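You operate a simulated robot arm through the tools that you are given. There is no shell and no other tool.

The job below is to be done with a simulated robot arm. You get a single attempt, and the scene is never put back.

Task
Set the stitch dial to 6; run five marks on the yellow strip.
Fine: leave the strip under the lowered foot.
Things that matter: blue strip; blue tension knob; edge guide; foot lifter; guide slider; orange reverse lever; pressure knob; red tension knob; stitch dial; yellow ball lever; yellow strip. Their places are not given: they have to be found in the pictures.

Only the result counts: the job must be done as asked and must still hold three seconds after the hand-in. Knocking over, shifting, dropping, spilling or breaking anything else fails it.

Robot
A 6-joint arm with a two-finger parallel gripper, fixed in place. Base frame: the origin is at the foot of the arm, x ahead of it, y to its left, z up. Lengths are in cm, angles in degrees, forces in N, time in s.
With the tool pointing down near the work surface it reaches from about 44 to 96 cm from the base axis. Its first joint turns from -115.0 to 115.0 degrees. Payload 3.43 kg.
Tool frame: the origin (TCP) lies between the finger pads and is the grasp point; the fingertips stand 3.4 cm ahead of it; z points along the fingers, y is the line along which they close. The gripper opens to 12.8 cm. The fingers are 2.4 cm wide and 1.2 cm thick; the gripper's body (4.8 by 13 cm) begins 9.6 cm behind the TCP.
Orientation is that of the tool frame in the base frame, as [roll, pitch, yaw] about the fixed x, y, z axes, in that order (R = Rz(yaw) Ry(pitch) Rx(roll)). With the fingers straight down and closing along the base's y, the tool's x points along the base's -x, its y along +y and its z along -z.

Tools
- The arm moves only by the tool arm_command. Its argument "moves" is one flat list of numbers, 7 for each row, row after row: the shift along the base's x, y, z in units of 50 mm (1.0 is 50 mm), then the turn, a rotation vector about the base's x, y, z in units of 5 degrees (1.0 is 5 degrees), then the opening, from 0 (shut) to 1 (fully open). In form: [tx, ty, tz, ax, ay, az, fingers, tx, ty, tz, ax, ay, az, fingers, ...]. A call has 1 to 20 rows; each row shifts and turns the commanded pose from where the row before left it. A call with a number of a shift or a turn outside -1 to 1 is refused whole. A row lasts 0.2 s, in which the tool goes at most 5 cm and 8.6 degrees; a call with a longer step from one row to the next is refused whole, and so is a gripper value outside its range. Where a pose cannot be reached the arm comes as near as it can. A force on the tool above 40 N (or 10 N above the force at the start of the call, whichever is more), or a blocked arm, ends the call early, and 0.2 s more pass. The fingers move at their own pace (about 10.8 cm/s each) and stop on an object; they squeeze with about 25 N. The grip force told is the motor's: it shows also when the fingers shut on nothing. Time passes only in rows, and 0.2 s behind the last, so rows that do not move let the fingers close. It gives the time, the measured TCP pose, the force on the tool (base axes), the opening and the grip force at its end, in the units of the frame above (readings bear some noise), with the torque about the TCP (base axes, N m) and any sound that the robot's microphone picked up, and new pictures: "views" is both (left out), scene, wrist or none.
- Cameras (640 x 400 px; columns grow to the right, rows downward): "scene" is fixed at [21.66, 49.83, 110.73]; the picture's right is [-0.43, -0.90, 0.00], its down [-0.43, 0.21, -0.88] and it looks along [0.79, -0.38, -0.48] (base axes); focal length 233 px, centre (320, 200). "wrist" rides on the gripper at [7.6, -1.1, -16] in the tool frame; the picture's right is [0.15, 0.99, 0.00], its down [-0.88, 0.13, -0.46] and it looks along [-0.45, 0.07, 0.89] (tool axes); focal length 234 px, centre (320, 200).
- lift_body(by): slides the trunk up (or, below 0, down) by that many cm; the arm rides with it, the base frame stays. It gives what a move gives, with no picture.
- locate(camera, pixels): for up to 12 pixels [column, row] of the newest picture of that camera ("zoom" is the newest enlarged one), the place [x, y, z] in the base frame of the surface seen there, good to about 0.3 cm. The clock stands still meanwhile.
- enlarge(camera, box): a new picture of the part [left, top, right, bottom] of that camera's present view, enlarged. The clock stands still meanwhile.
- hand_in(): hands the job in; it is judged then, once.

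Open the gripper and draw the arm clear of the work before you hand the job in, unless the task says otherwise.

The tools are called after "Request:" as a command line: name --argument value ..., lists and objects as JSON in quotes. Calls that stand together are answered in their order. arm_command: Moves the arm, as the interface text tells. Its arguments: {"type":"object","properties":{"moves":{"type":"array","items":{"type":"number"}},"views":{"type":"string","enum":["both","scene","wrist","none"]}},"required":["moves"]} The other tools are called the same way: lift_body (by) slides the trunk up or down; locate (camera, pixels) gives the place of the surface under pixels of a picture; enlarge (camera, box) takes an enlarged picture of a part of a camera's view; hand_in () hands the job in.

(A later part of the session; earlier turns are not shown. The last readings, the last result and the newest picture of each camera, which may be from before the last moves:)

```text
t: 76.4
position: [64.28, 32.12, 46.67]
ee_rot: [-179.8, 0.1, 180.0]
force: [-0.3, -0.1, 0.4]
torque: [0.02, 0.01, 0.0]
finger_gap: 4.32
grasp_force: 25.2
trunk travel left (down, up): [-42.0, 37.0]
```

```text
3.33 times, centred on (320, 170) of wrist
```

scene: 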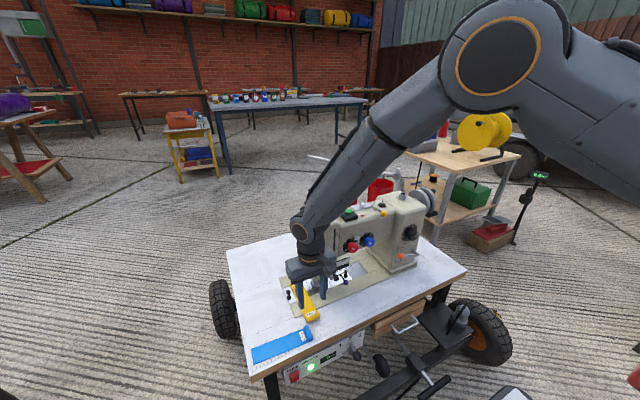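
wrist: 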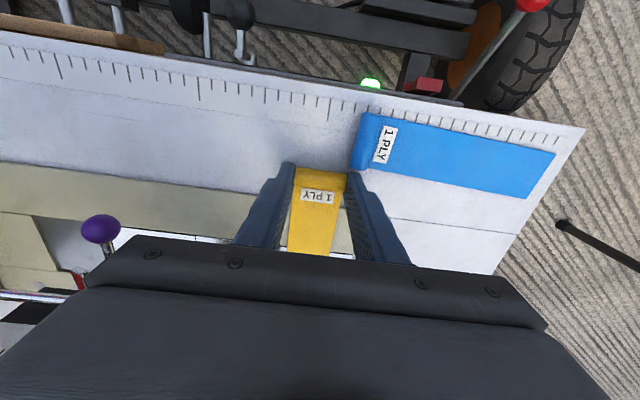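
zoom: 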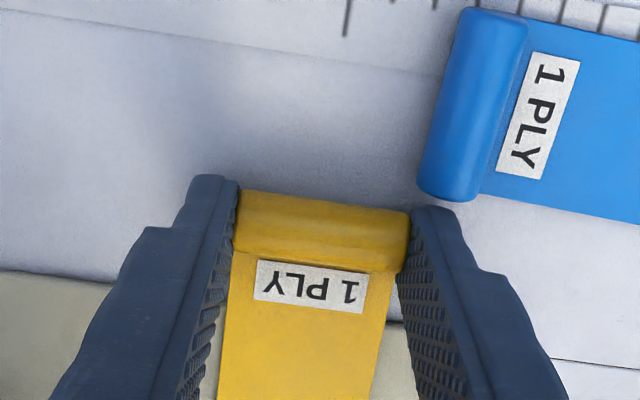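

Re-gripped (4.32 cm). I lift 2.5 cm, back out to x≈56.6, and shift to y≈25.1 in front of the foot.

Request:
arm_command --moves '[0, 0, 0.15, 0, 0, 0, 0.2, 0, 0, 0.35, 0, 0, 0, 0.2, -0.4, 0, 0, 0, 0, 0, 0.2, -0.4, 0, 0, 0, 0, 0, 0.2, -0.4, 0, 0, 0, 0, 0, 0.2, -0.35, 0, 0, 0, 0, 0, 0.2, 0, -0.35, 0, 0, 0, 0, 0.2, 0, -0.35, 0, 0, 0, 0, 0.2, 0, -0.35, 0, 0, 0, 0, 0.2, 0, -0.35, 0, 0, 0, 0, 0.2, 0, 0, 0, 0, 0, 0, 0.2]' --views "both"

Request:
enlarge --camera "scene" --box '[300, 262, 364, 312]'

```text
t: 78.8
position: [56.68, 25.06, 49.22]
ee_rot: [-179.8, 0.2, -179.9]
force: [0.3, -0.4, -0.4]
torque: [0.02, 0.01, 0.0]
finger_gap: 4.3
grasp_force: 24.6
trunk travel left (down, up): [-42.0, 37.0]
```

scene: 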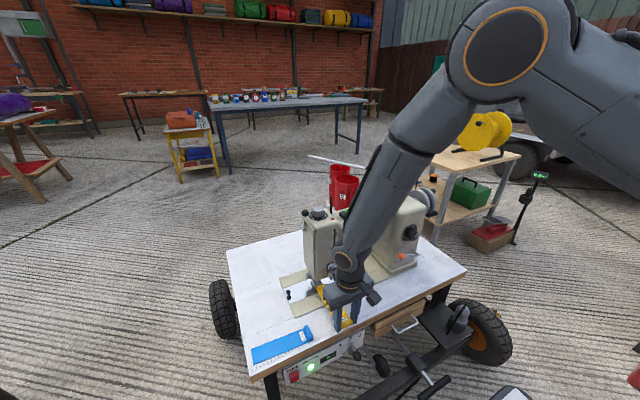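
wrist: 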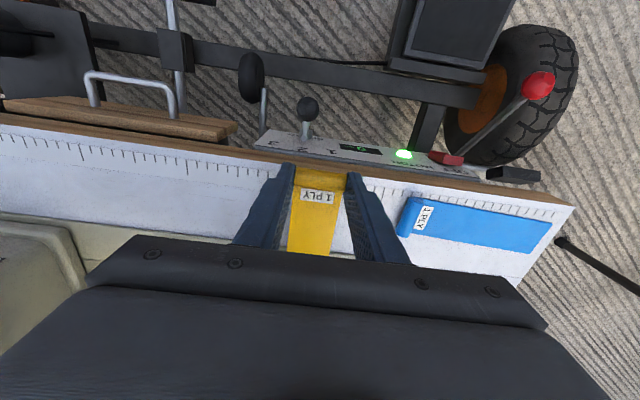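

```text
8.00 times, centred on (332, 287) of scene
```

zoom: 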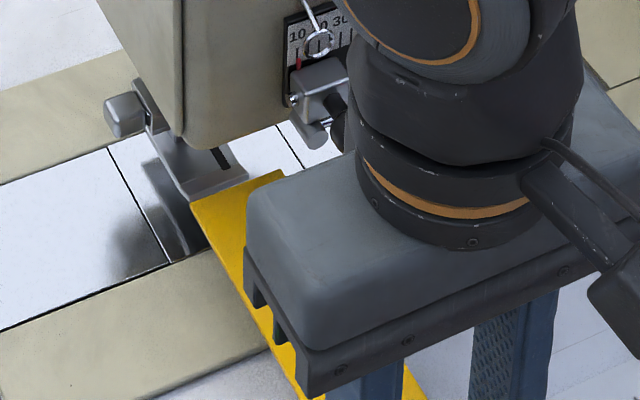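

The foot is well up. I lower so the strip's underside is ~2.5 mm above the plate, then check the side clearance before sliding in.

Request:
arm_command --moves '[0, 0, -0.23, 0, 0, 0, 0.2, 0, 0, -0.22, 0, 0, 0, 0.2, 0, 0, 0, 0, 0, 0, 0.2]' --views "scene"

Request:
enlarge --camera "scene" --box '[308, 268, 348, 300]'

```text
t: 79.6
position: [56.56, 25.21, 47.02]
ee_rot: [-179.8, 0.1, -179.8]
force: [0.0, -0.1, -0.7]
torque: [-0.01, 0.02, -0.01]
finger_gap: 4.29
grasp_force: 24.8
trunk travel left (down, up): [-42.0, 37.0]
```

scene: 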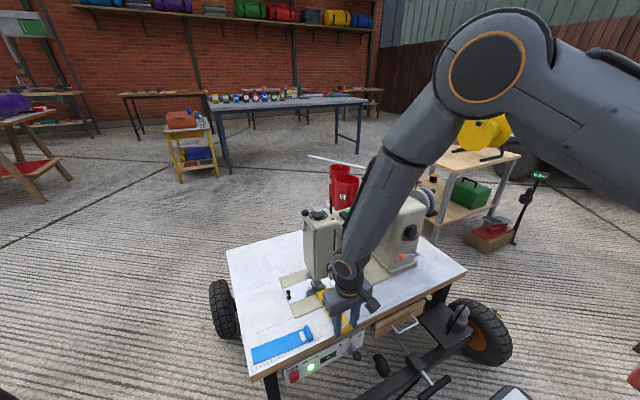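

```text
12.50 times, centred on (328, 284) of scene
```

zoom: 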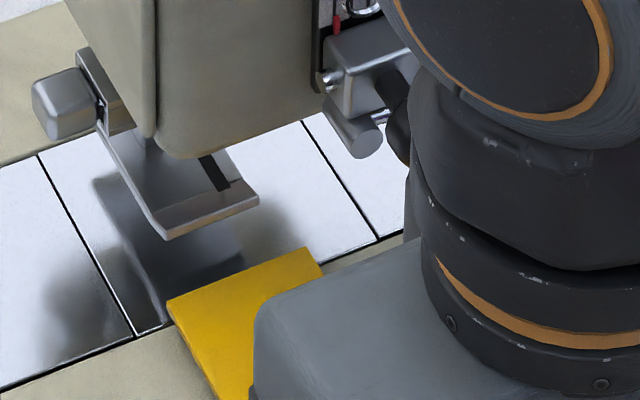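

Good clearance under the raised foot. I slide the strip in 5 cm (tip to x≈77.5).

Request:
arm_command --moves '[0.12, 0, 0, 0, 0, 0, 0.2, 0.15, 0, 0, 0, 0, 0, 0.2, 0.15, 0, 0, 0, 0, 0, 0.2, 0.15, 0, 0, 0, 0, 0, 0.2, 0.15, 0, 0, 0, 0, 0, 0.2, 0.15, 0, 0, 0, 0, 0, 0.2, 0.12, 0, 0, 0, 0, 0, 0.2, 0, 0, 0, 0, 0, 0, 0.2]' --views "both"

Request:
enlarge --camera "scene" --box '[308, 262, 356, 298]'

```text
t: 81.4
position: [61.67, 25.14, 47.05]
ee_rot: [-179.7, 0.1, -179.9]
force: [0.3, -0.1, -0.4]
torque: [-0.02, -0.03, -0.02]
finger_gap: 4.3
grasp_force: 24.7
trunk travel left (down, up): [-42.0, 37.0]
```

scene: 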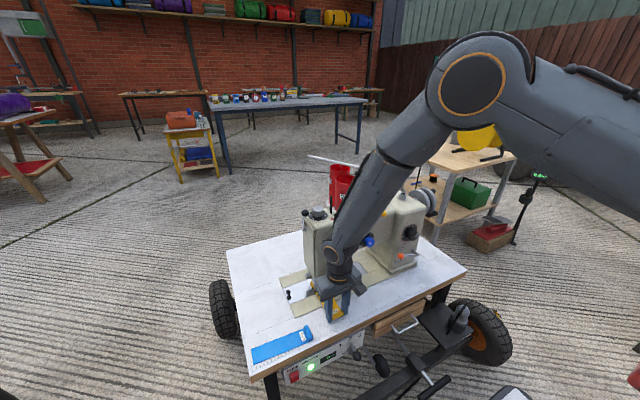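
wrist: 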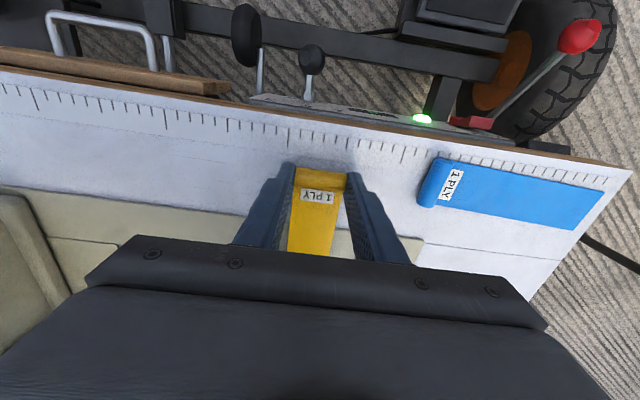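

```text
11.11 times, centred on (332, 280) of scene
```

zoom: 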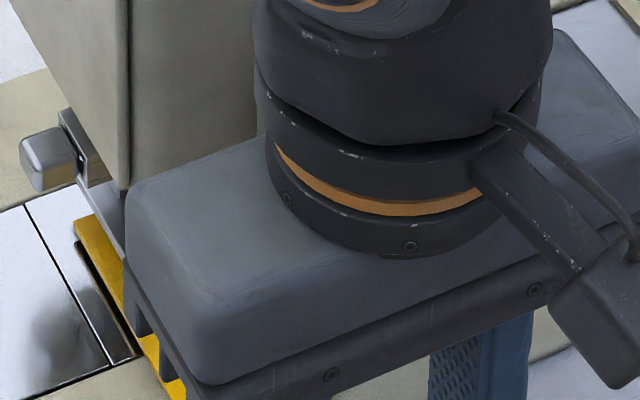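

The strip slid in with no resistance. I lower it the last ~3 mm onto the bed.

Request:
arm_command --moves '[0, 0, -0.04, 0, 0, 0, 0.2, 0, 0, -0.03, 0, 0, 0, 0.2, 0, 0, 0, 0, 0, 0, 0.2]' --views "none"

```text
t: 82.2
position: [61.63, 25.17, 46.77]
ee_rot: [-179.8, 0.1, -179.9]
force: [-0.4, -0.6, 0.3]
torque: [0.01, -0.03, -0.01]
finger_gap: 4.29
grasp_force: 25.1
trunk travel left (down, up): [-42.0, 37.0]
```

Just at contact height. I lower 1 mm more, open to 5.8 cm and rise straight up slowly, then back away in -x before going higher.

Request:
arm_command --moves '[0, 0, -0.02, 0, 0, 0, 0.2, 0, 0, 0, 0, 0, 0, 0.36, 0, 0, 0, 0, 0, 0, 0.45, 0, 0, 0.2, 0, 0, 0, 0.45, 0, 0, 0.5, 0, 0, 0, 0.45, -0.5, 0, 0.7, 0, 0, 0, 0.45, -0.5, 0, 0.8, 0, 0, 0, 0.45, 0, 0, 0.9, 0, 0, 0, 0.45, 0, 0, 0, 0, 0, 0, 0.45]' --views "both"

Request:
enlarge --camera "scene" --box '[290, 255, 378, 325]'

```text
t: 84.2
position: [56.67, 25.35, 62.02]
ee_rot: [-179.8, 0.1, -179.8]
force: [0.2, -1.1, -0.4]
torque: [-0.03, 0.0, -0.02]
finger_gap: 5.74
grasp_force: 0.0
trunk travel left (down, up): [-42.0, 37.0]
```

scene: 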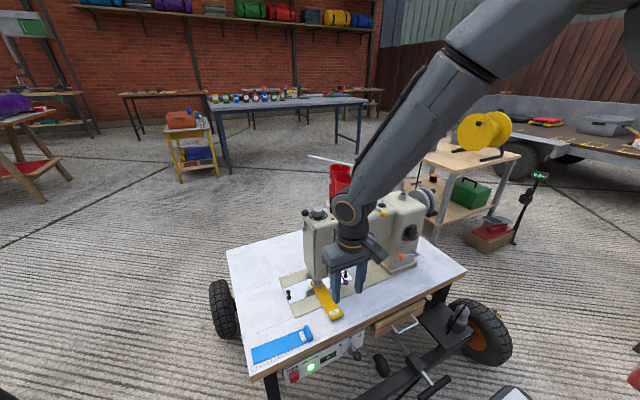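
wrist: 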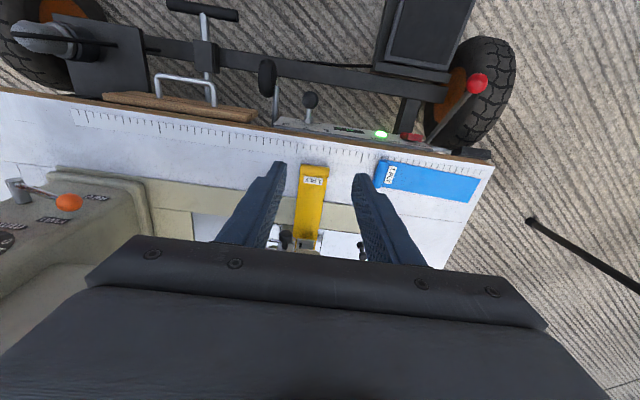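

```text
5.71 times, centred on (334, 290) of scene
```

zoom: 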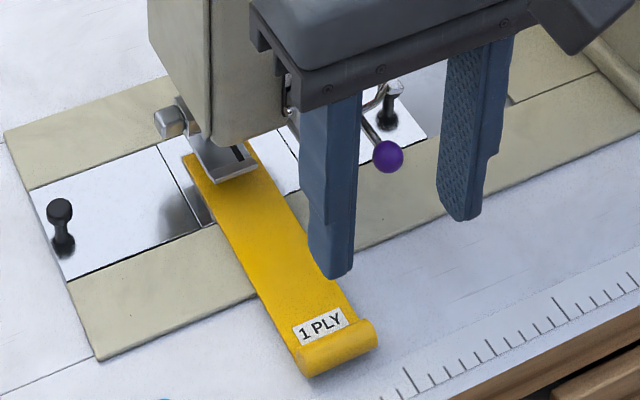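

The strip now lies under the raised foot with the roll toward the operator. Next I lower the foot: with fingers closed I'll push the lifter ball back (+x) from its front side; first I go up and over to (72, 29.1) in front of the ball.

Request:
arm_command --moves '[0, 0, 0.9, 0, 0, 0, 0.3, 0, 0, 0.95, 0, 0, 0, 0.1, 0, 0, 0.95, 0, 0, 0, 0, 0, 0, 0.95, 0, 0, 0, 0, 0, 0, 0.95, 0, 0, 0, 0, 0.7, 0.19, 0.1, 0, 0, 0, 0, 0.8, 0.19, 0, 0, 0, 0, 0, 0.8, 0.19, 0, 0, 0, 0, 0, 0.75, 0.18, 0, 0, 0, 0, 0, 0, 0, 0, 0, 0, 0, 0]' --views "both"

Request:
enlarge --camera "scene" --box '[260, 165, 356, 235]'

```text
t: 86.4
position: [71.97, 29.0, 86.08]
ee_rot: [-179.8, 0.0, -179.8]
force: [0.5, -0.2, 0.5]
torque: [0.02, 0.0, -0.01]
finger_gap: 0.0
grasp_force: 25.2
trunk travel left (down, up): [-42.0, 37.0]
```

scene: 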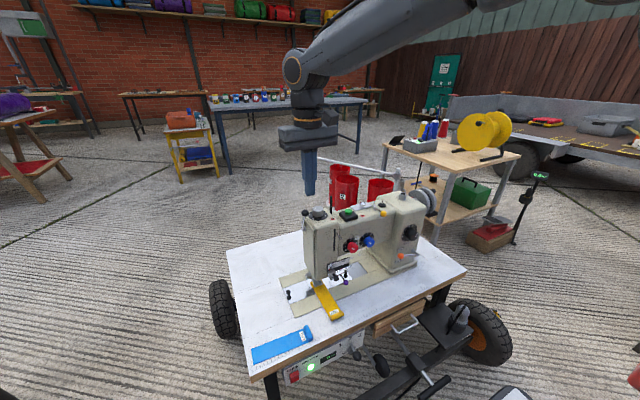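
wrist: 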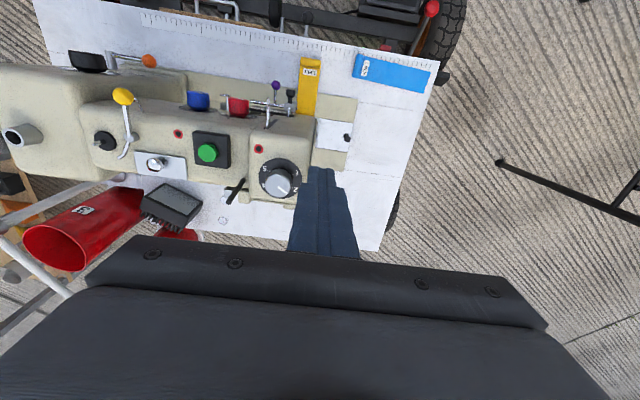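

```text
5.71 times, centred on (308, 200) of scene
```

zoom: 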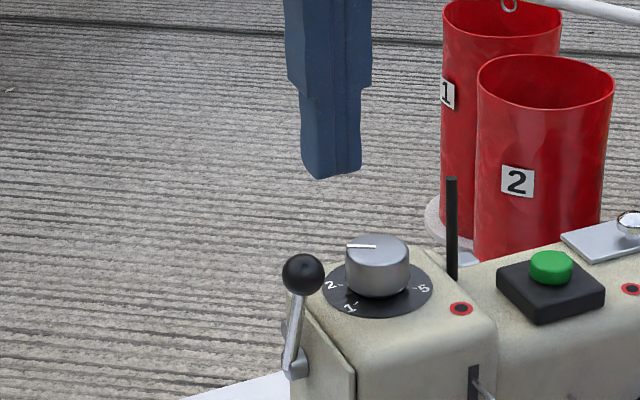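

The ball appears to have leaned further forward, at zoom (303,273). I locate it and check the foot.

Request:
locate --camera "zoom" --pixels '[[303, 273], [293, 365], [298, 330], [296, 262]]'

Request:
enlarge --camera "scene" --box '[296, 258, 352, 298]'

```text
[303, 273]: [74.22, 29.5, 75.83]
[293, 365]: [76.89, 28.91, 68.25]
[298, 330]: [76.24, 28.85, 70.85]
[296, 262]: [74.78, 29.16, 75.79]
```

```text
10.00 times, centred on (324, 278) of scene
```

zoom: 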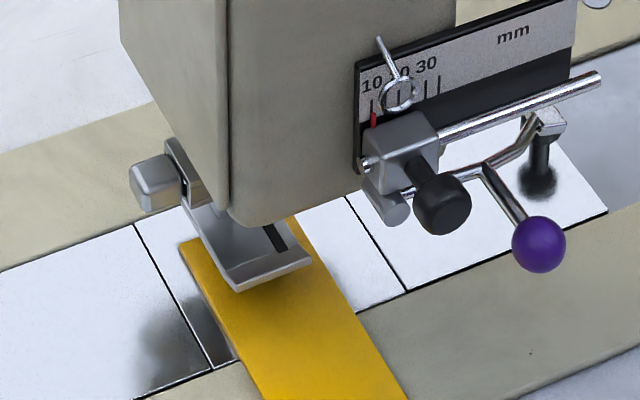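

Ball centre is about (75.1, 29.2, 75.3), i.e. lever near 106°, foot still up and strip well placed. I descend in front of the ball and push +x by 5 cm.

Request:
arm_command --moves '[0, 0.02, -0.8, 0, 0, 0, 0, 0, 0.02, -0.8, 0, 0, 0, 0, 0.2, 0, 0, 0, 0, 0, 0, 0.2, 0, 0, 0, 0, 0, 0, 0.2, 0, 0, 0, 0, 0, 0, 0.2, 0, 0, 0, 0, 0, 0, 0.2, 0, 0, 0, 0, 0, 0, 0, 0, 0, 0, 0, 0, 0]' --views "scene"

Request:
enlarge --camera "scene" --box '[260, 165, 356, 235]'

Request:
enlarge --camera "scene" --box '[296, 258, 352, 298]'

```text
t: 88.2
position: [76.87, 29.17, 78.13]
ee_rot: [-179.6, 0.0, -179.8]
force: [0.4, -0.3, 0.2]
torque: [-0.02, 0.01, 0.01]
finger_gap: 0.0
grasp_force: 25.0
trunk travel left (down, up): [-42.0, 37.0]
```

scene: 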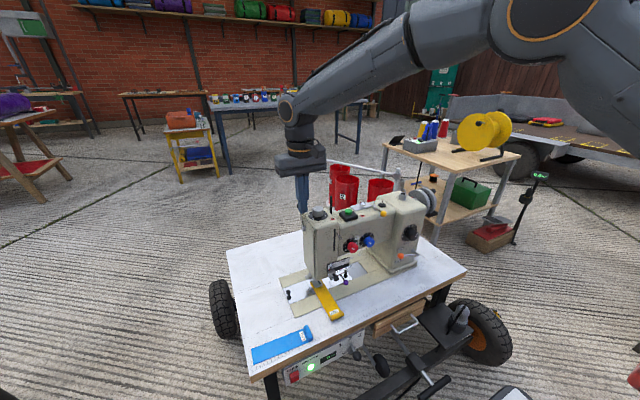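

```text
5.71 times, centred on (308, 200) of scene
```

zoom: 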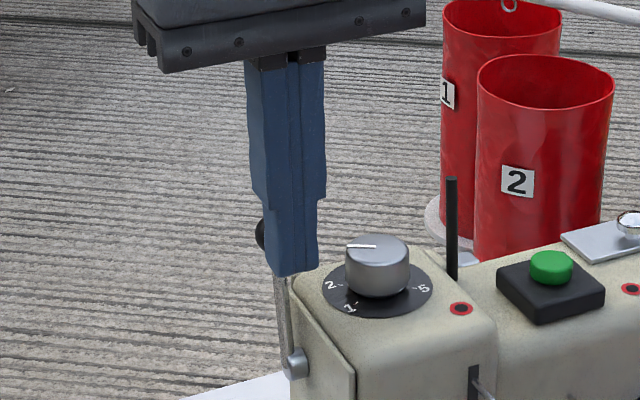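

```text
10.00 times, centred on (324, 278) of scene
```

zoom: 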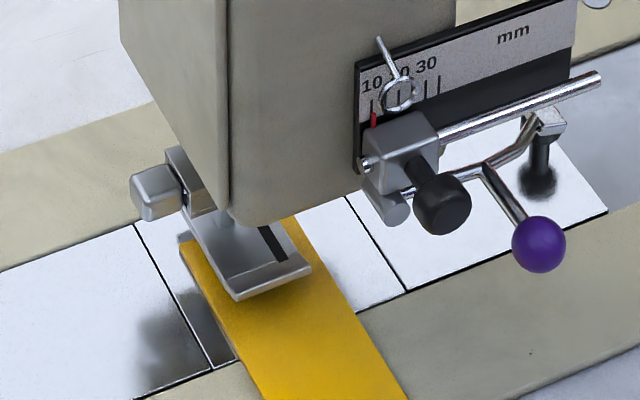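

The ball follows and the foot is coming down. I keep pushing +x 3.5 cm while lowering slightly.

Request:
arm_command --moves '[0.2, 0, 0, 0, 0, 0, 0, 0.2, 0, -0.04, 0, 0, 0, 0, 0.15, 0, -0.08, 0, 0, 0, 0, 0.15, 0, -0.08, 0, 0, 0, 0, 0, 0, 0, 0, 0, 0, 0]' --views "scene"

Request:
enlarge --camera "scene" --box '[260, 165, 356, 235]'

Request:
enlarge --camera "scene" --box '[296, 258, 352, 298]'

```text
t: 89.4
position: [80.28, 29.05, 76.9]
ee_rot: [-179.8, 0.1, -179.9]
force: [0.1, -0.1, 0.0]
torque: [0.0, -0.01, 0.0]
finger_gap: 0.0
grasp_force: 24.8
trunk travel left (down, up): [-42.0, 37.0]
```

scene: 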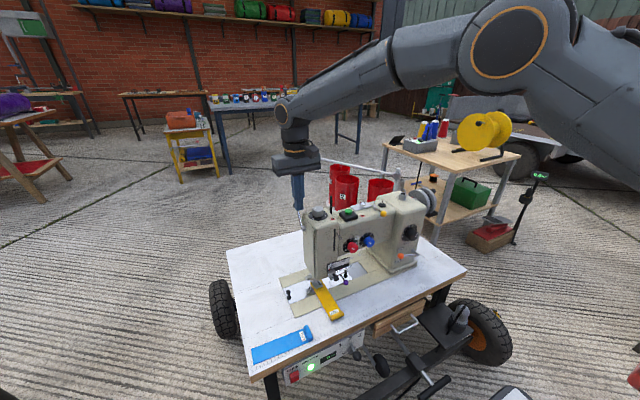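

```text
5.71 times, centred on (308, 200) of scene
```

zoom: 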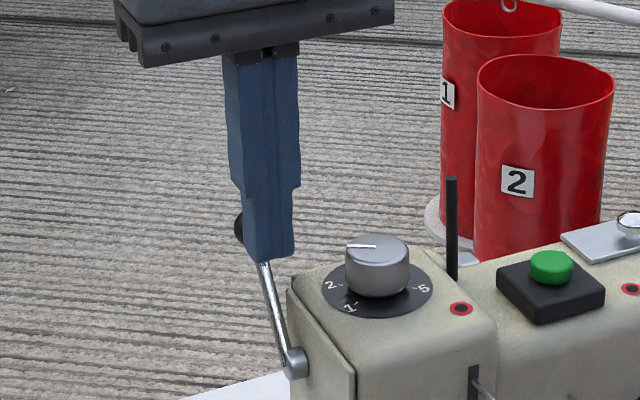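

```text
10.00 times, centred on (324, 278) of scene
```

zoom: 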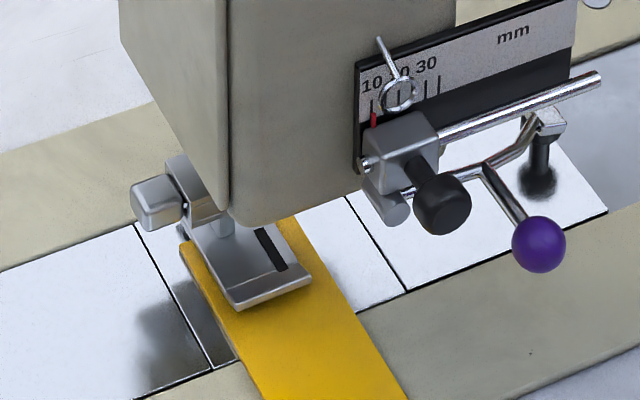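

Lever is near 55° and the foot nearly down. Now I lift over the ball and press it down from on top along the rest of the arc.

Request:
arm_command --moves '[-0.05, 0, 0.3, 0, 0, 0, 0, 0, 0, 0.4, 0, 0, 0, 0, 0.35, 0, 0, 0, 0, 0, 0, 0.35, 0, 0, 0, 0, 0, 0, 0, 0, -0.3, 0, 0, 0, 0, 0.05, 0, -0.14, 0, 0, 0, 0, 0.05, 0, -0.14, 0, 0, 0, 0, 0.05, 0, -0.14, 0, 0, 0, 0, 0, 0, 0, 0, 0, 0, 0]' --views "scene"

Request:
enlarge --camera "scene" --box '[260, 165, 356, 235]'

Request:
enlarge --camera "scene" --box '[296, 258, 352, 298]'

```text
t: 91.4
position: [84.28, 29.17, 76.82]
ee_rot: [-179.8, 0.1, -179.9]
force: [-0.2, -0.2, 0.7]
torque: [0.02, -0.01, -0.04]
finger_gap: 0.0
grasp_force: 24.8
trunk travel left (down, up): [-42.0, 37.0]
```

scene: 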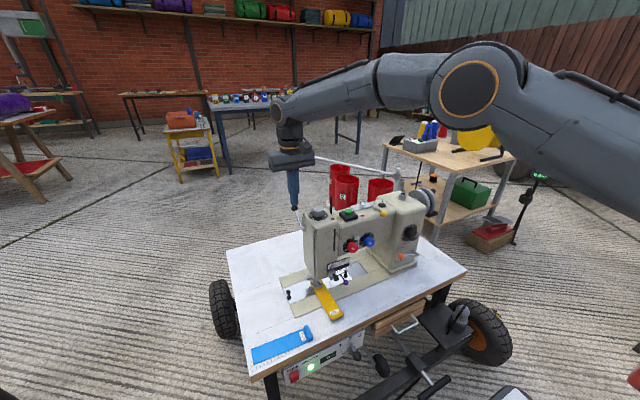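

```text
5.71 times, centred on (308, 200) of scene
```

zoom: 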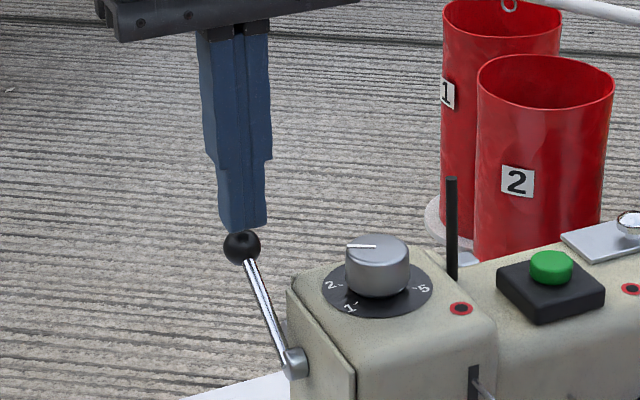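

```text
10.00 times, centred on (324, 278) of scene
```

zoom: 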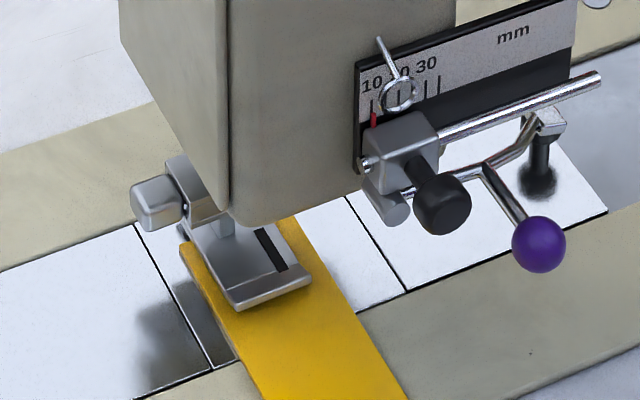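

The ball is back at its initial pixel (294,208) and the foot rests on the strip. I press 0.6 cm more to be sure it's at the stop.

Request:
arm_command --moves '[0.03, 0, -0.06, 0, 0, 0, 0, 0.02, 0, -0.06, 0, 0, 0, 0, 0, 0, 0, 0, 0, 0, 0]' --views "none"

```text
t: 92.2
position: [84.55, 29.16, 76.3]
ee_rot: [-179.8, 0.1, 180.0]
force: [0.0, 0.1, -0.1]
torque: [-0.01, -0.01, 0.0]
finger_gap: 0.0
grasp_force: 25.4
trunk travel left (down, up): [-42.0, 37.0]
```

Request:
arm_command --moves '[0.02, 0, -0.06, 0, 0, 0, 0, 0.02, 0, -0.06, 0, 0, 0, 0, 0, 0, 0, 0, 0, 0, 0]' --views "scene"

Request:
enlarge --camera "scene" --box '[260, 165, 356, 235]'

Request:
enlarge --camera "scene" --box '[308, 272, 340, 298]'

```text
t: 93.0
position: [84.83, 29.04, 76.21]
ee_rot: [-179.9, 0.4, -179.8]
force: [-8.6, 2.0, 33.9]
torque: [0.02, 0.3, 0.01]
finger_gap: 0.01
grasp_force: 25.1
trunk travel left (down, up): [-42.0, 37.0]
```

scene: 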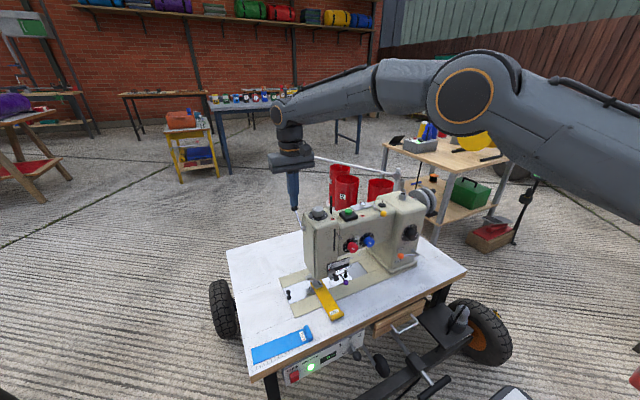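

```text
5.71 times, centred on (308, 200) of scene
```

zoom: 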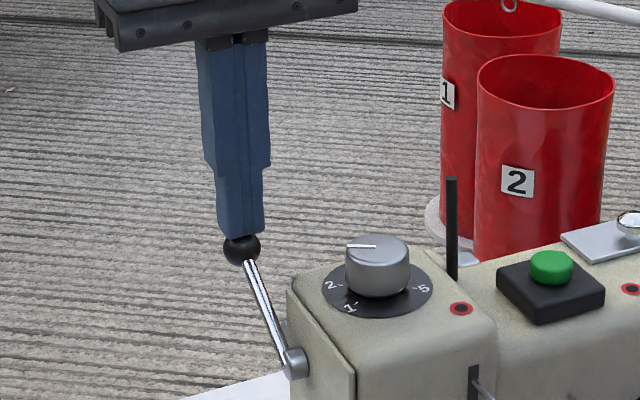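

```text
15.38 times, centred on (324, 285) of scene
```

zoom: 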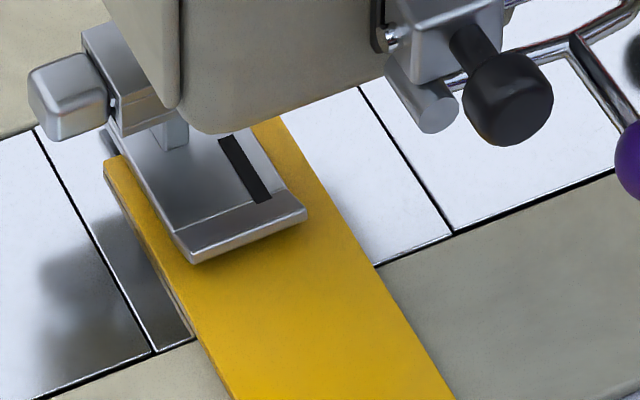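

The lifter is at its lower stop (34 N) and the foot presses on the strip, 0.4 cm higher than when empty. I lift off and move to look at the yellow ball lever from above.

Request:
arm_command --moves '[0, 0, 0.5, 0, 0, 0, 0, 0, 0, 0.9, 0, 0, 0, 0, 0, 0, 0.9, 0, 0, 0, 0, -0.6, -0.7, 0, 0, 0, 0, 0, -0.6, -0.75, 0, 0, 0, 0, 0, -0.6, -0.75, 0, 0, 0, 0, 0, -0.6, -0.75, 0, 0, 0, 0, 0.5, -0.6, -0.75, 0, 0, 0, 0, 1, -0.6, -0.75, -0.1, 0, 0, 0, 1, -0.5, -0.35, 0, 0, 0, 0, 1, 0, 0, 0, 0, 0, 0, 1]' --views "both"

Request:
enlarge --camera "wrist" --box '[230, 110, 420, 230]'

Request:
enlarge --camera "scene" --box '[345, 188, 409, 228]'

```text
t: 95.4
position: [64.1, 5.08, 86.55]
ee_rot: [-179.8, 0.2, -179.9]
force: [0.5, -0.4, 0.4]
torque: [0.01, 0.01, -0.01]
finger_gap: 12.79
grasp_force: 0.1
trunk travel left (down, up): [-42.0, 37.0]
```

scene: 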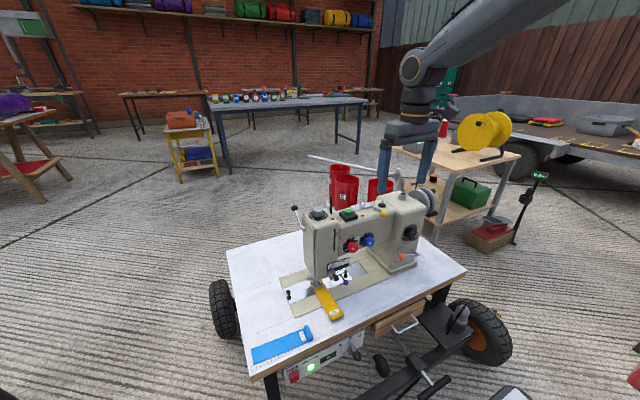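
wrist: 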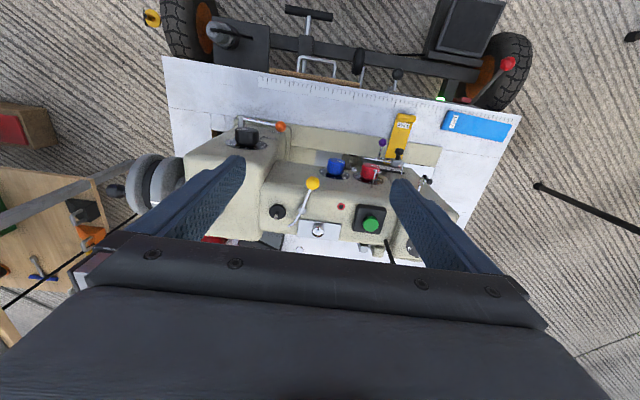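

```text
3.33 times, centred on (325, 170) of wrist
```

zoom: 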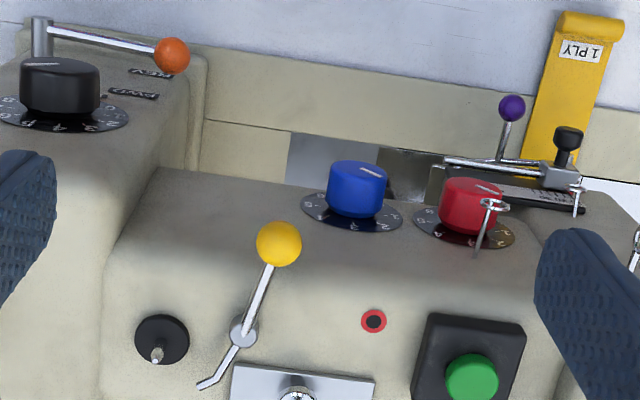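

```text
10.00 times, centred on (377, 208) of scene
```

zoom: 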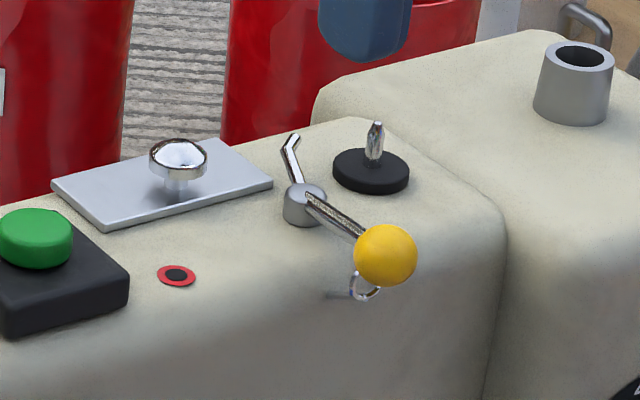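

The yellow ball lever pivots on an upright hub on top of the arm, ball toward the front. I locate the ball, hub and green button precisely.

Request:
locate --camera "wrist" --pixels '[[313, 183], [302, 209], [291, 225], [367, 223], [311, 190], [308, 197], [272, 212], [338, 169], [369, 172], [340, 206]]'

Request:
enlarge --camera "wrist" --box '[265, 165, 345, 235]'

Request:
enlarge --camera "scene" --box '[270, 255, 390, 345]'

```text
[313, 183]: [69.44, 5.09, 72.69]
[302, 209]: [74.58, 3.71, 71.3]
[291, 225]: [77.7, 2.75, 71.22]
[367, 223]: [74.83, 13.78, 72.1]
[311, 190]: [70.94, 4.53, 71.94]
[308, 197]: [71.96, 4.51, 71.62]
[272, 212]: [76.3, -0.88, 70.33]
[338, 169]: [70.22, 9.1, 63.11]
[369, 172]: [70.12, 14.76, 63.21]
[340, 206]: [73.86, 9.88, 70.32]
```

```text
5.71 times, centred on (305, 200) of wrist
```

zoom: 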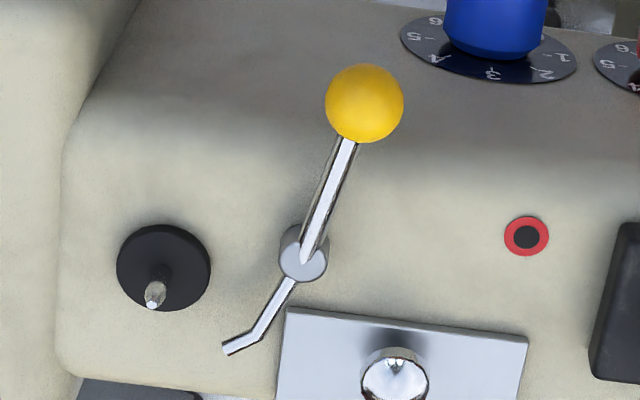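

```text
4.44 times, centred on (330, 300) of scene
```

zoom: 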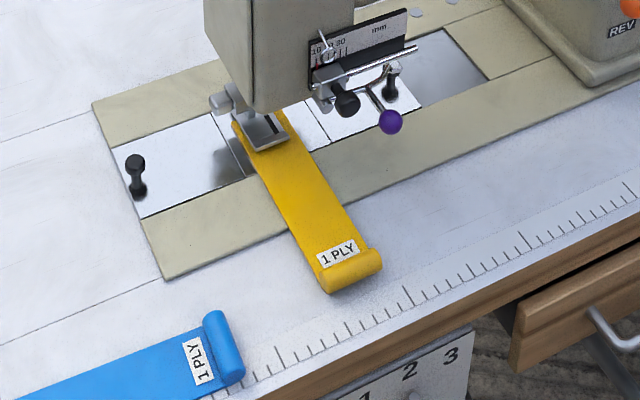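

Before touching it I check the wire eyelet near the yellow ball and the clearance around it.

Request:
enlarge --camera "scene" --box '[365, 198, 405, 226]'

Request:
locate --camera "zoom" --pixels '[[300, 230], [270, 270], [255, 275], [330, 210], [200, 150], [180, 140], [150, 250], [400, 250], [250, 260]]'

```text
14.29 times, centred on (385, 212) of scene
```

zoom: 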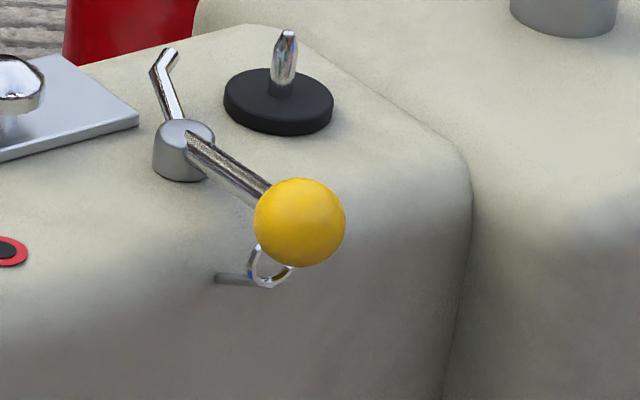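

```text
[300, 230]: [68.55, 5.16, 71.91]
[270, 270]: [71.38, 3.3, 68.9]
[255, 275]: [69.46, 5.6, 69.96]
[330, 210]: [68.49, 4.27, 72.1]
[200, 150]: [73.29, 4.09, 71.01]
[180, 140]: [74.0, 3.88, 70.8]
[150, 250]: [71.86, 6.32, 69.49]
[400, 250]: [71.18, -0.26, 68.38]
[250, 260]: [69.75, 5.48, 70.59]
```

The ball centre is ~(69.5, 4.9, 71.6), with an eyelet just below it at z≈70. I bring closed fingers down on its +y side with tips at z≈71.2, not touching yet.

Request:
arm_command --moves '[0.5, 0.3, 0, 0, 0, 0, 0.5, 0.54, 0.32, -0.2, 0, 0, 0, 0.2, 0, 0, -0.7, 0, 0, 0, 0, 0, 0, -0.8, 0, 0, 0, 0, 0, 0, -0.69, 0, 0, 0, 0, 0, 0, 0, 0, 0, 0, 0]' --views "both"

Request:
enlarge --camera "scene" --box '[345, 178, 409, 228]'

Request:
enlarge --camera "wrist" --box '[240, 120, 400, 240]'

```text
t: 96.8
position: [69.5, 8.29, 74.79]
ee_rot: [-179.9, 0.1, -179.9]
force: [0.2, 0.7, 0.6]
torque: [0.0, 0.0, -0.02]
finger_gap: 0.0
grasp_force: 25.2
trunk travel left (down, up): [-42.0, 37.0]
```

scene: 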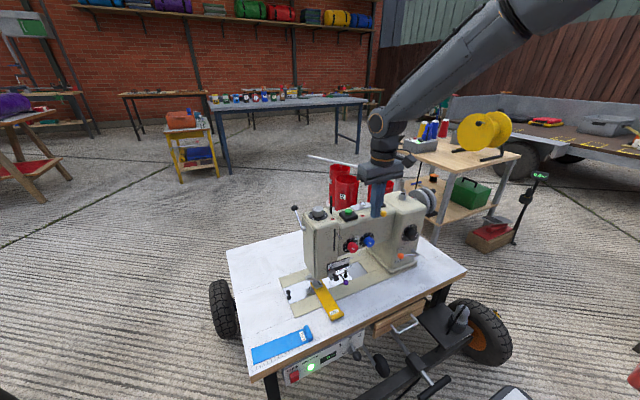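
wrist: 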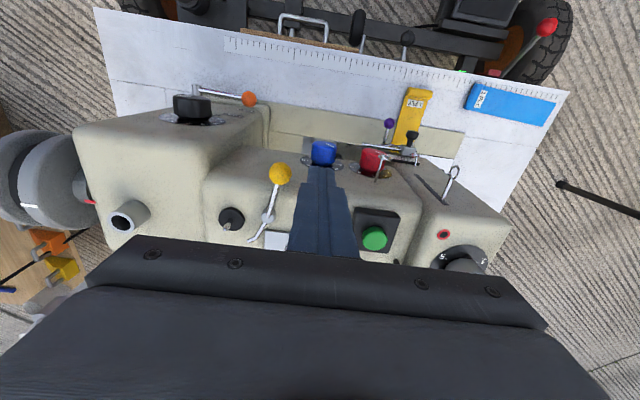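

```text
8.00 times, centred on (377, 203) of scene
```

zoom: 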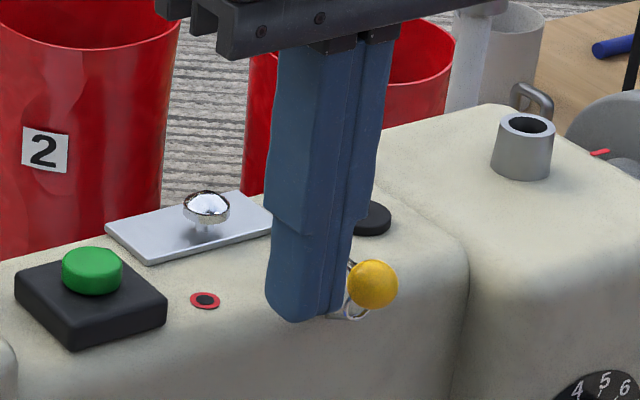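

```text
3.33 times, centred on (320, 180) of wrist
```

zoom: 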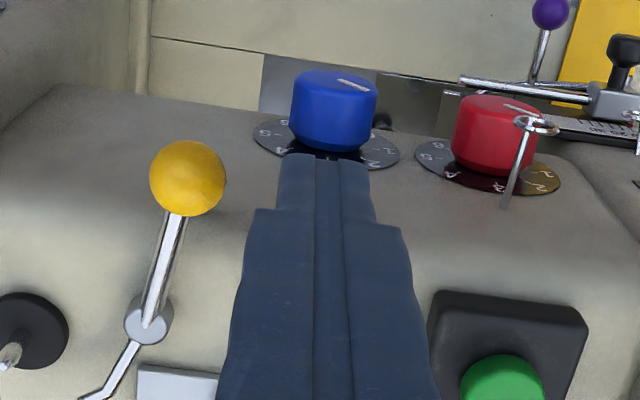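

The closed fingertips stand ~1.3 cm to the +y side of the yellow ball. I push -y 1.6 cm in small rows and read force and sound.

Request:
arm_command --moves '[0, -0.12, 0, 0, 0, 0, 0, 0, -0.1, 0, 0, 0, 0, 0, 0, -0.1, 0, 0, 0, 0, 0]' --views "both"

Request:
enlarge --camera "wrist" --box '[240, 120, 400, 240]'

```text
t: 97.6
position: [69.47, 6.79, 74.84]
ee_rot: [-179.8, 0.2, -179.8]
force: [1.7, 9.6, 0.9]
torque: [0.31, -0.04, 0.03]
finger_gap: 0.0
grasp_force: 25.6
trunk travel left (down, up): [-42.0, 37.0]
```

scene: 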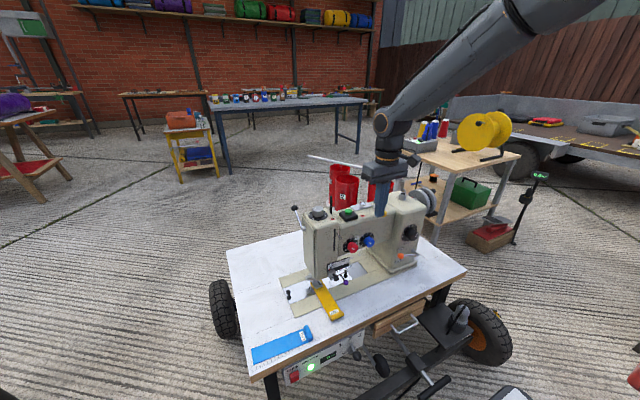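
wrist: 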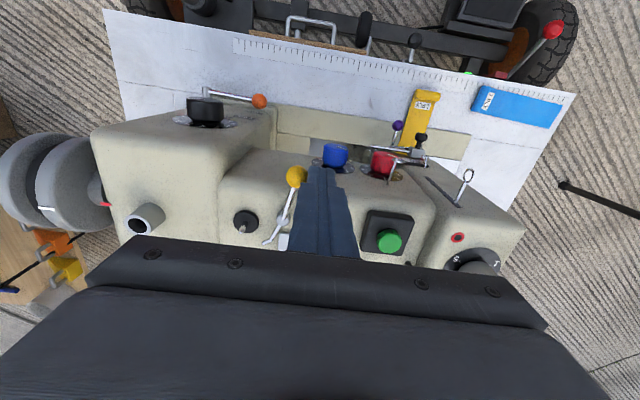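

```text
3.33 times, centred on (320, 180) of wrist
```

zoom: 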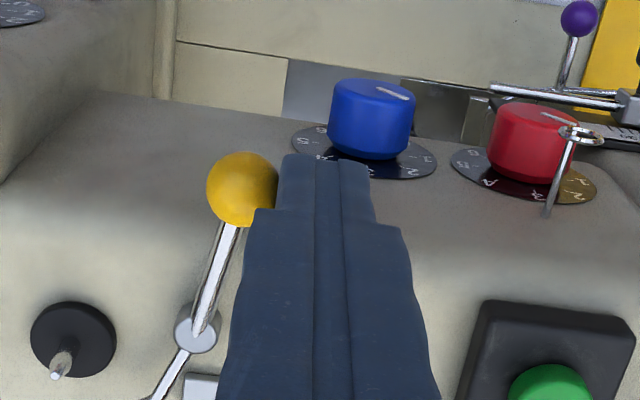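

Contact with ~10 N and the lever hasn't visibly turned. I push another 2 mm to see if it yields in this direction.

Request:
arm_command --moves '[0, -0.04, 0, 0, 0, 0, 0]' --views "none"

```text
t: 98.0
position: [69.61, 6.64, 74.84]
ee_rot: [-179.8, 0.1, -179.8]
force: [-3.0, 29.4, 2.3]
torque: [0.9, 0.11, 0.03]
finger_gap: 0.0
grasp_force: 24.9
trunk travel left (down, up): [-42.0, 37.0]
```

It is firm toward -y (29 N), so that is a stop. I back off, hop over to the ball's -y side and try pushing +y.

Request:
arm_command --moves '[0, 0.2, 0, 0, 0, 0, 0, 0, 0, 0.6, 0, 0, 0, 0, 0, -0.6, 0.1, 0, 0, 0, 0, 0, -0.65, 0, 0, 0, 0, 0, 0, 0, -0.3, 0, 0, 0, 0, 0, 0, -0.4, 0, 0, 0, 0, 0, 0, 0, 0, 0, 0, 0]' --views "both"

Request:
enlarge --camera "wrist" --box '[240, 120, 400, 240]'

Request:
enlarge --camera "scene" --box '[345, 178, 409, 228]'

```text
t: 99.6
position: [69.53, 1.1, 74.72]
ee_rot: [-179.8, 0.2, -179.9]
force: [0.1, 0.7, -1.0]
torque: [-0.01, 0.0, -0.02]
finger_gap: 0.0
grasp_force: 24.9
trunk travel left (down, up): [-42.0, 37.0]
```

scene: 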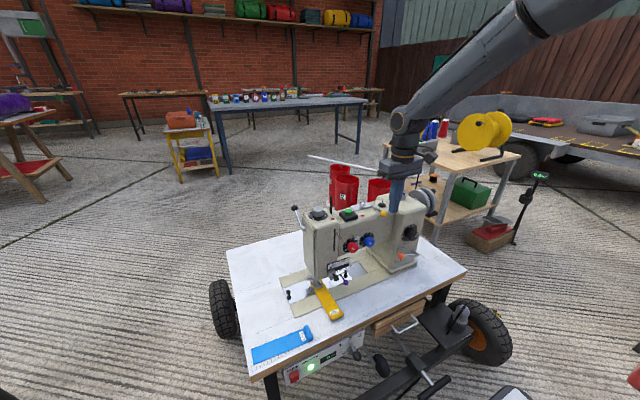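
wrist: 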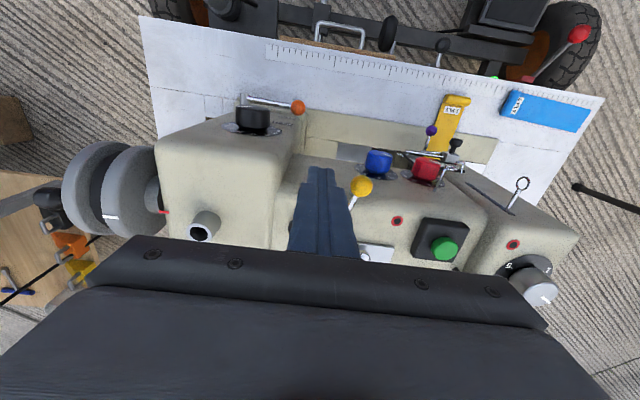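

```text
3.33 times, centred on (320, 180) of wrist
```

zoom: 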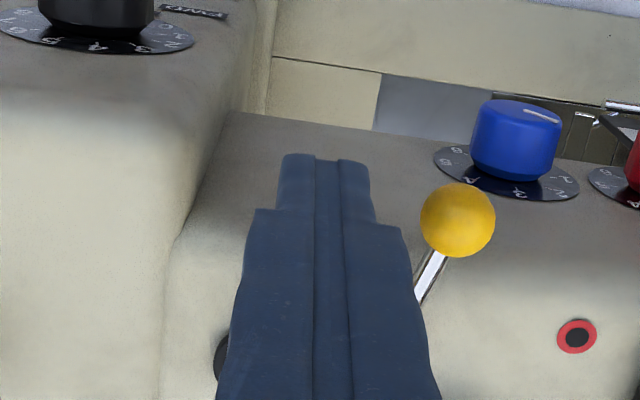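

```text
8.00 times, centred on (377, 203) of scene
```

zoom: 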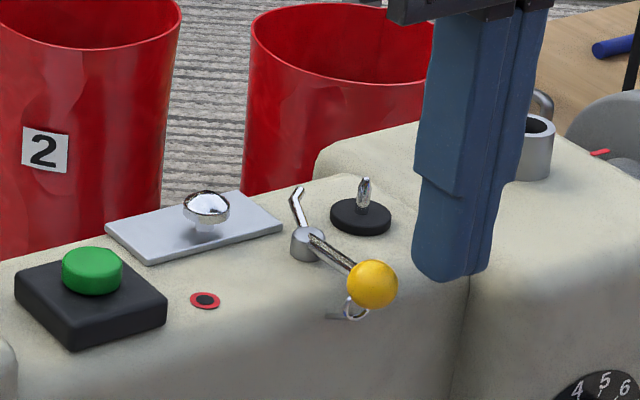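

Now I'm ~1.3 cm to the ball's -y side. I push +y gently.

Request:
arm_command --moves '[0, 0.12, 0, 0, 0, 0, 0, 0, 0.1, 0, 0, 0, 0, 0, 0, 0.1, 0, 0, 0, 0, 0]' --views "both"

Request:
enlarge --camera "scene" --box '[345, 178, 409, 228]'

```text
t: 100.4
position: [69.57, 2.73, 74.82]
ee_rot: [-179.8, 0.1, -180.0]
force: [0.1, -0.5, -0.1]
torque: [0.0, 0.02, -0.01]
finger_gap: 0.01
grasp_force: 24.9
trunk travel left (down, up): [-42.0, 37.0]
```

scene: 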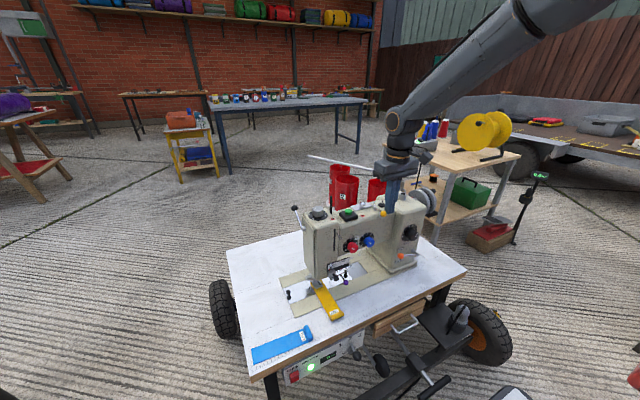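
wrist: 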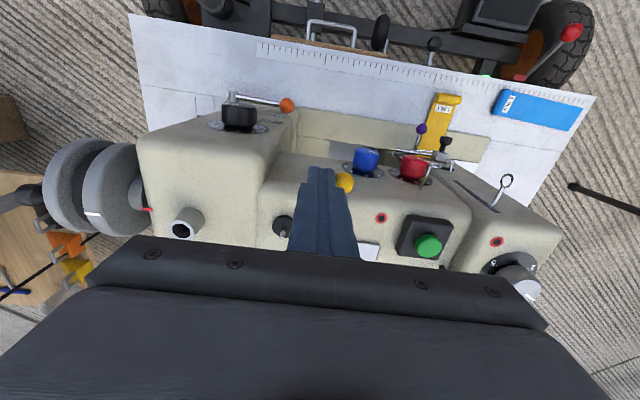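

```text
8.00 times, centred on (377, 203) of scene
```

zoom: 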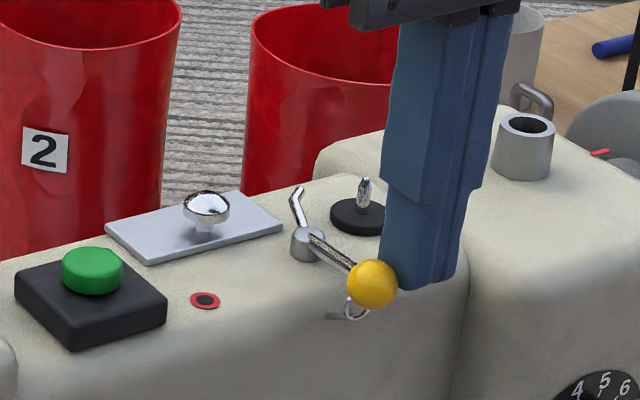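

Just about at the ball, no force yet. I continue +y in 2–3 mm rows, watching force and sound.

Request:
arm_command --moves '[0, 0.06, 0, 0, 0, 0, 0, 0, 0.06, 0, 0, 0, 0, 0]' --views "scene"

Request:
enlarge --camera "scene" --box '[345, 178, 409, 228]'

```text
t: 101.0
position: [69.49, 3.23, 74.84]
ee_rot: [-179.7, 0.2, -179.9]
force: [1.2, -0.8, 0.3]
torque: [-0.03, -0.04, 0.01]
finger_gap: 0.01
grasp_force: 24.9
trunk travel left (down, up): [-42.0, 37.0]
```

scene: 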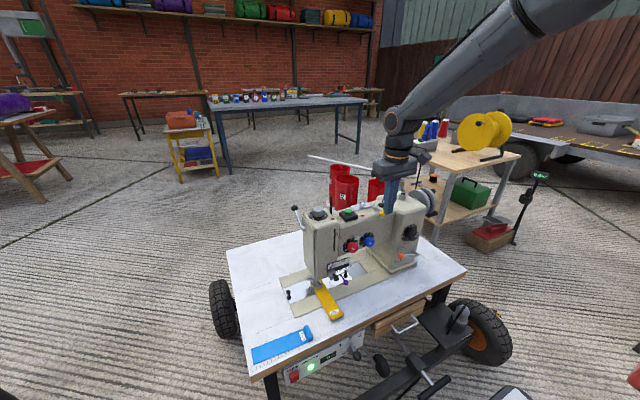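

```text
8.00 times, centred on (377, 203) of scene
```

zoom: 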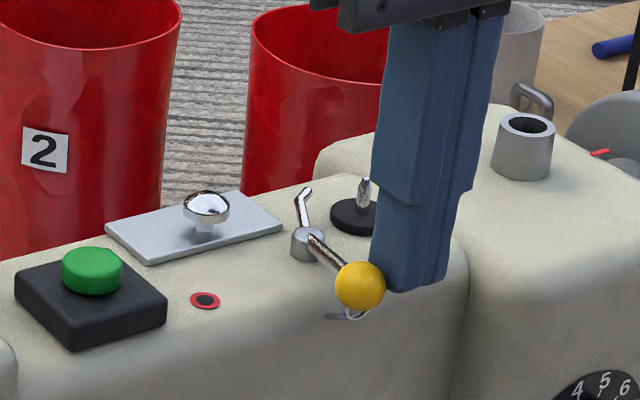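

The lever yields easily toward +y (about 1 N), rear arm swinging toward the winder spindle. I check the strip and the rpm display before pushing on.

Request:
enlarge --camera "scene" --box '[280, 335, 376, 395]'

Request:
enlarge --camera "scene" --box '[304, 262, 352, 322]'

```text
6.67 times, centred on (328, 365) of scene
```

zoom: 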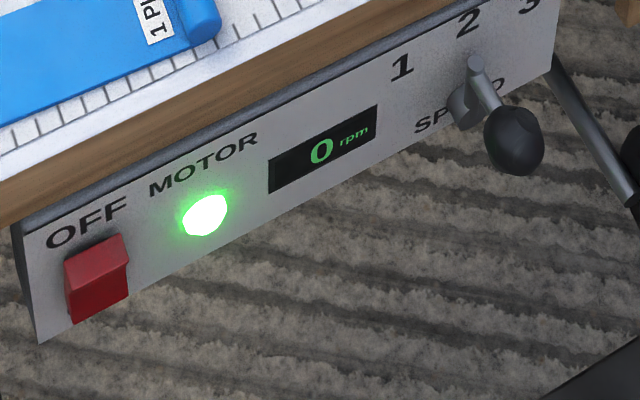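

```text
6.67 times, centred on (328, 292) of scene
```

zoom: 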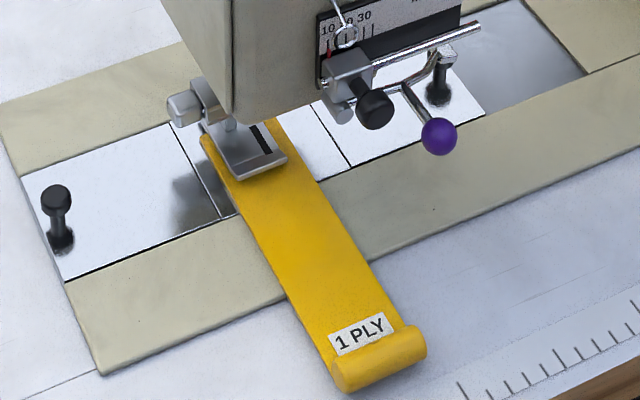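

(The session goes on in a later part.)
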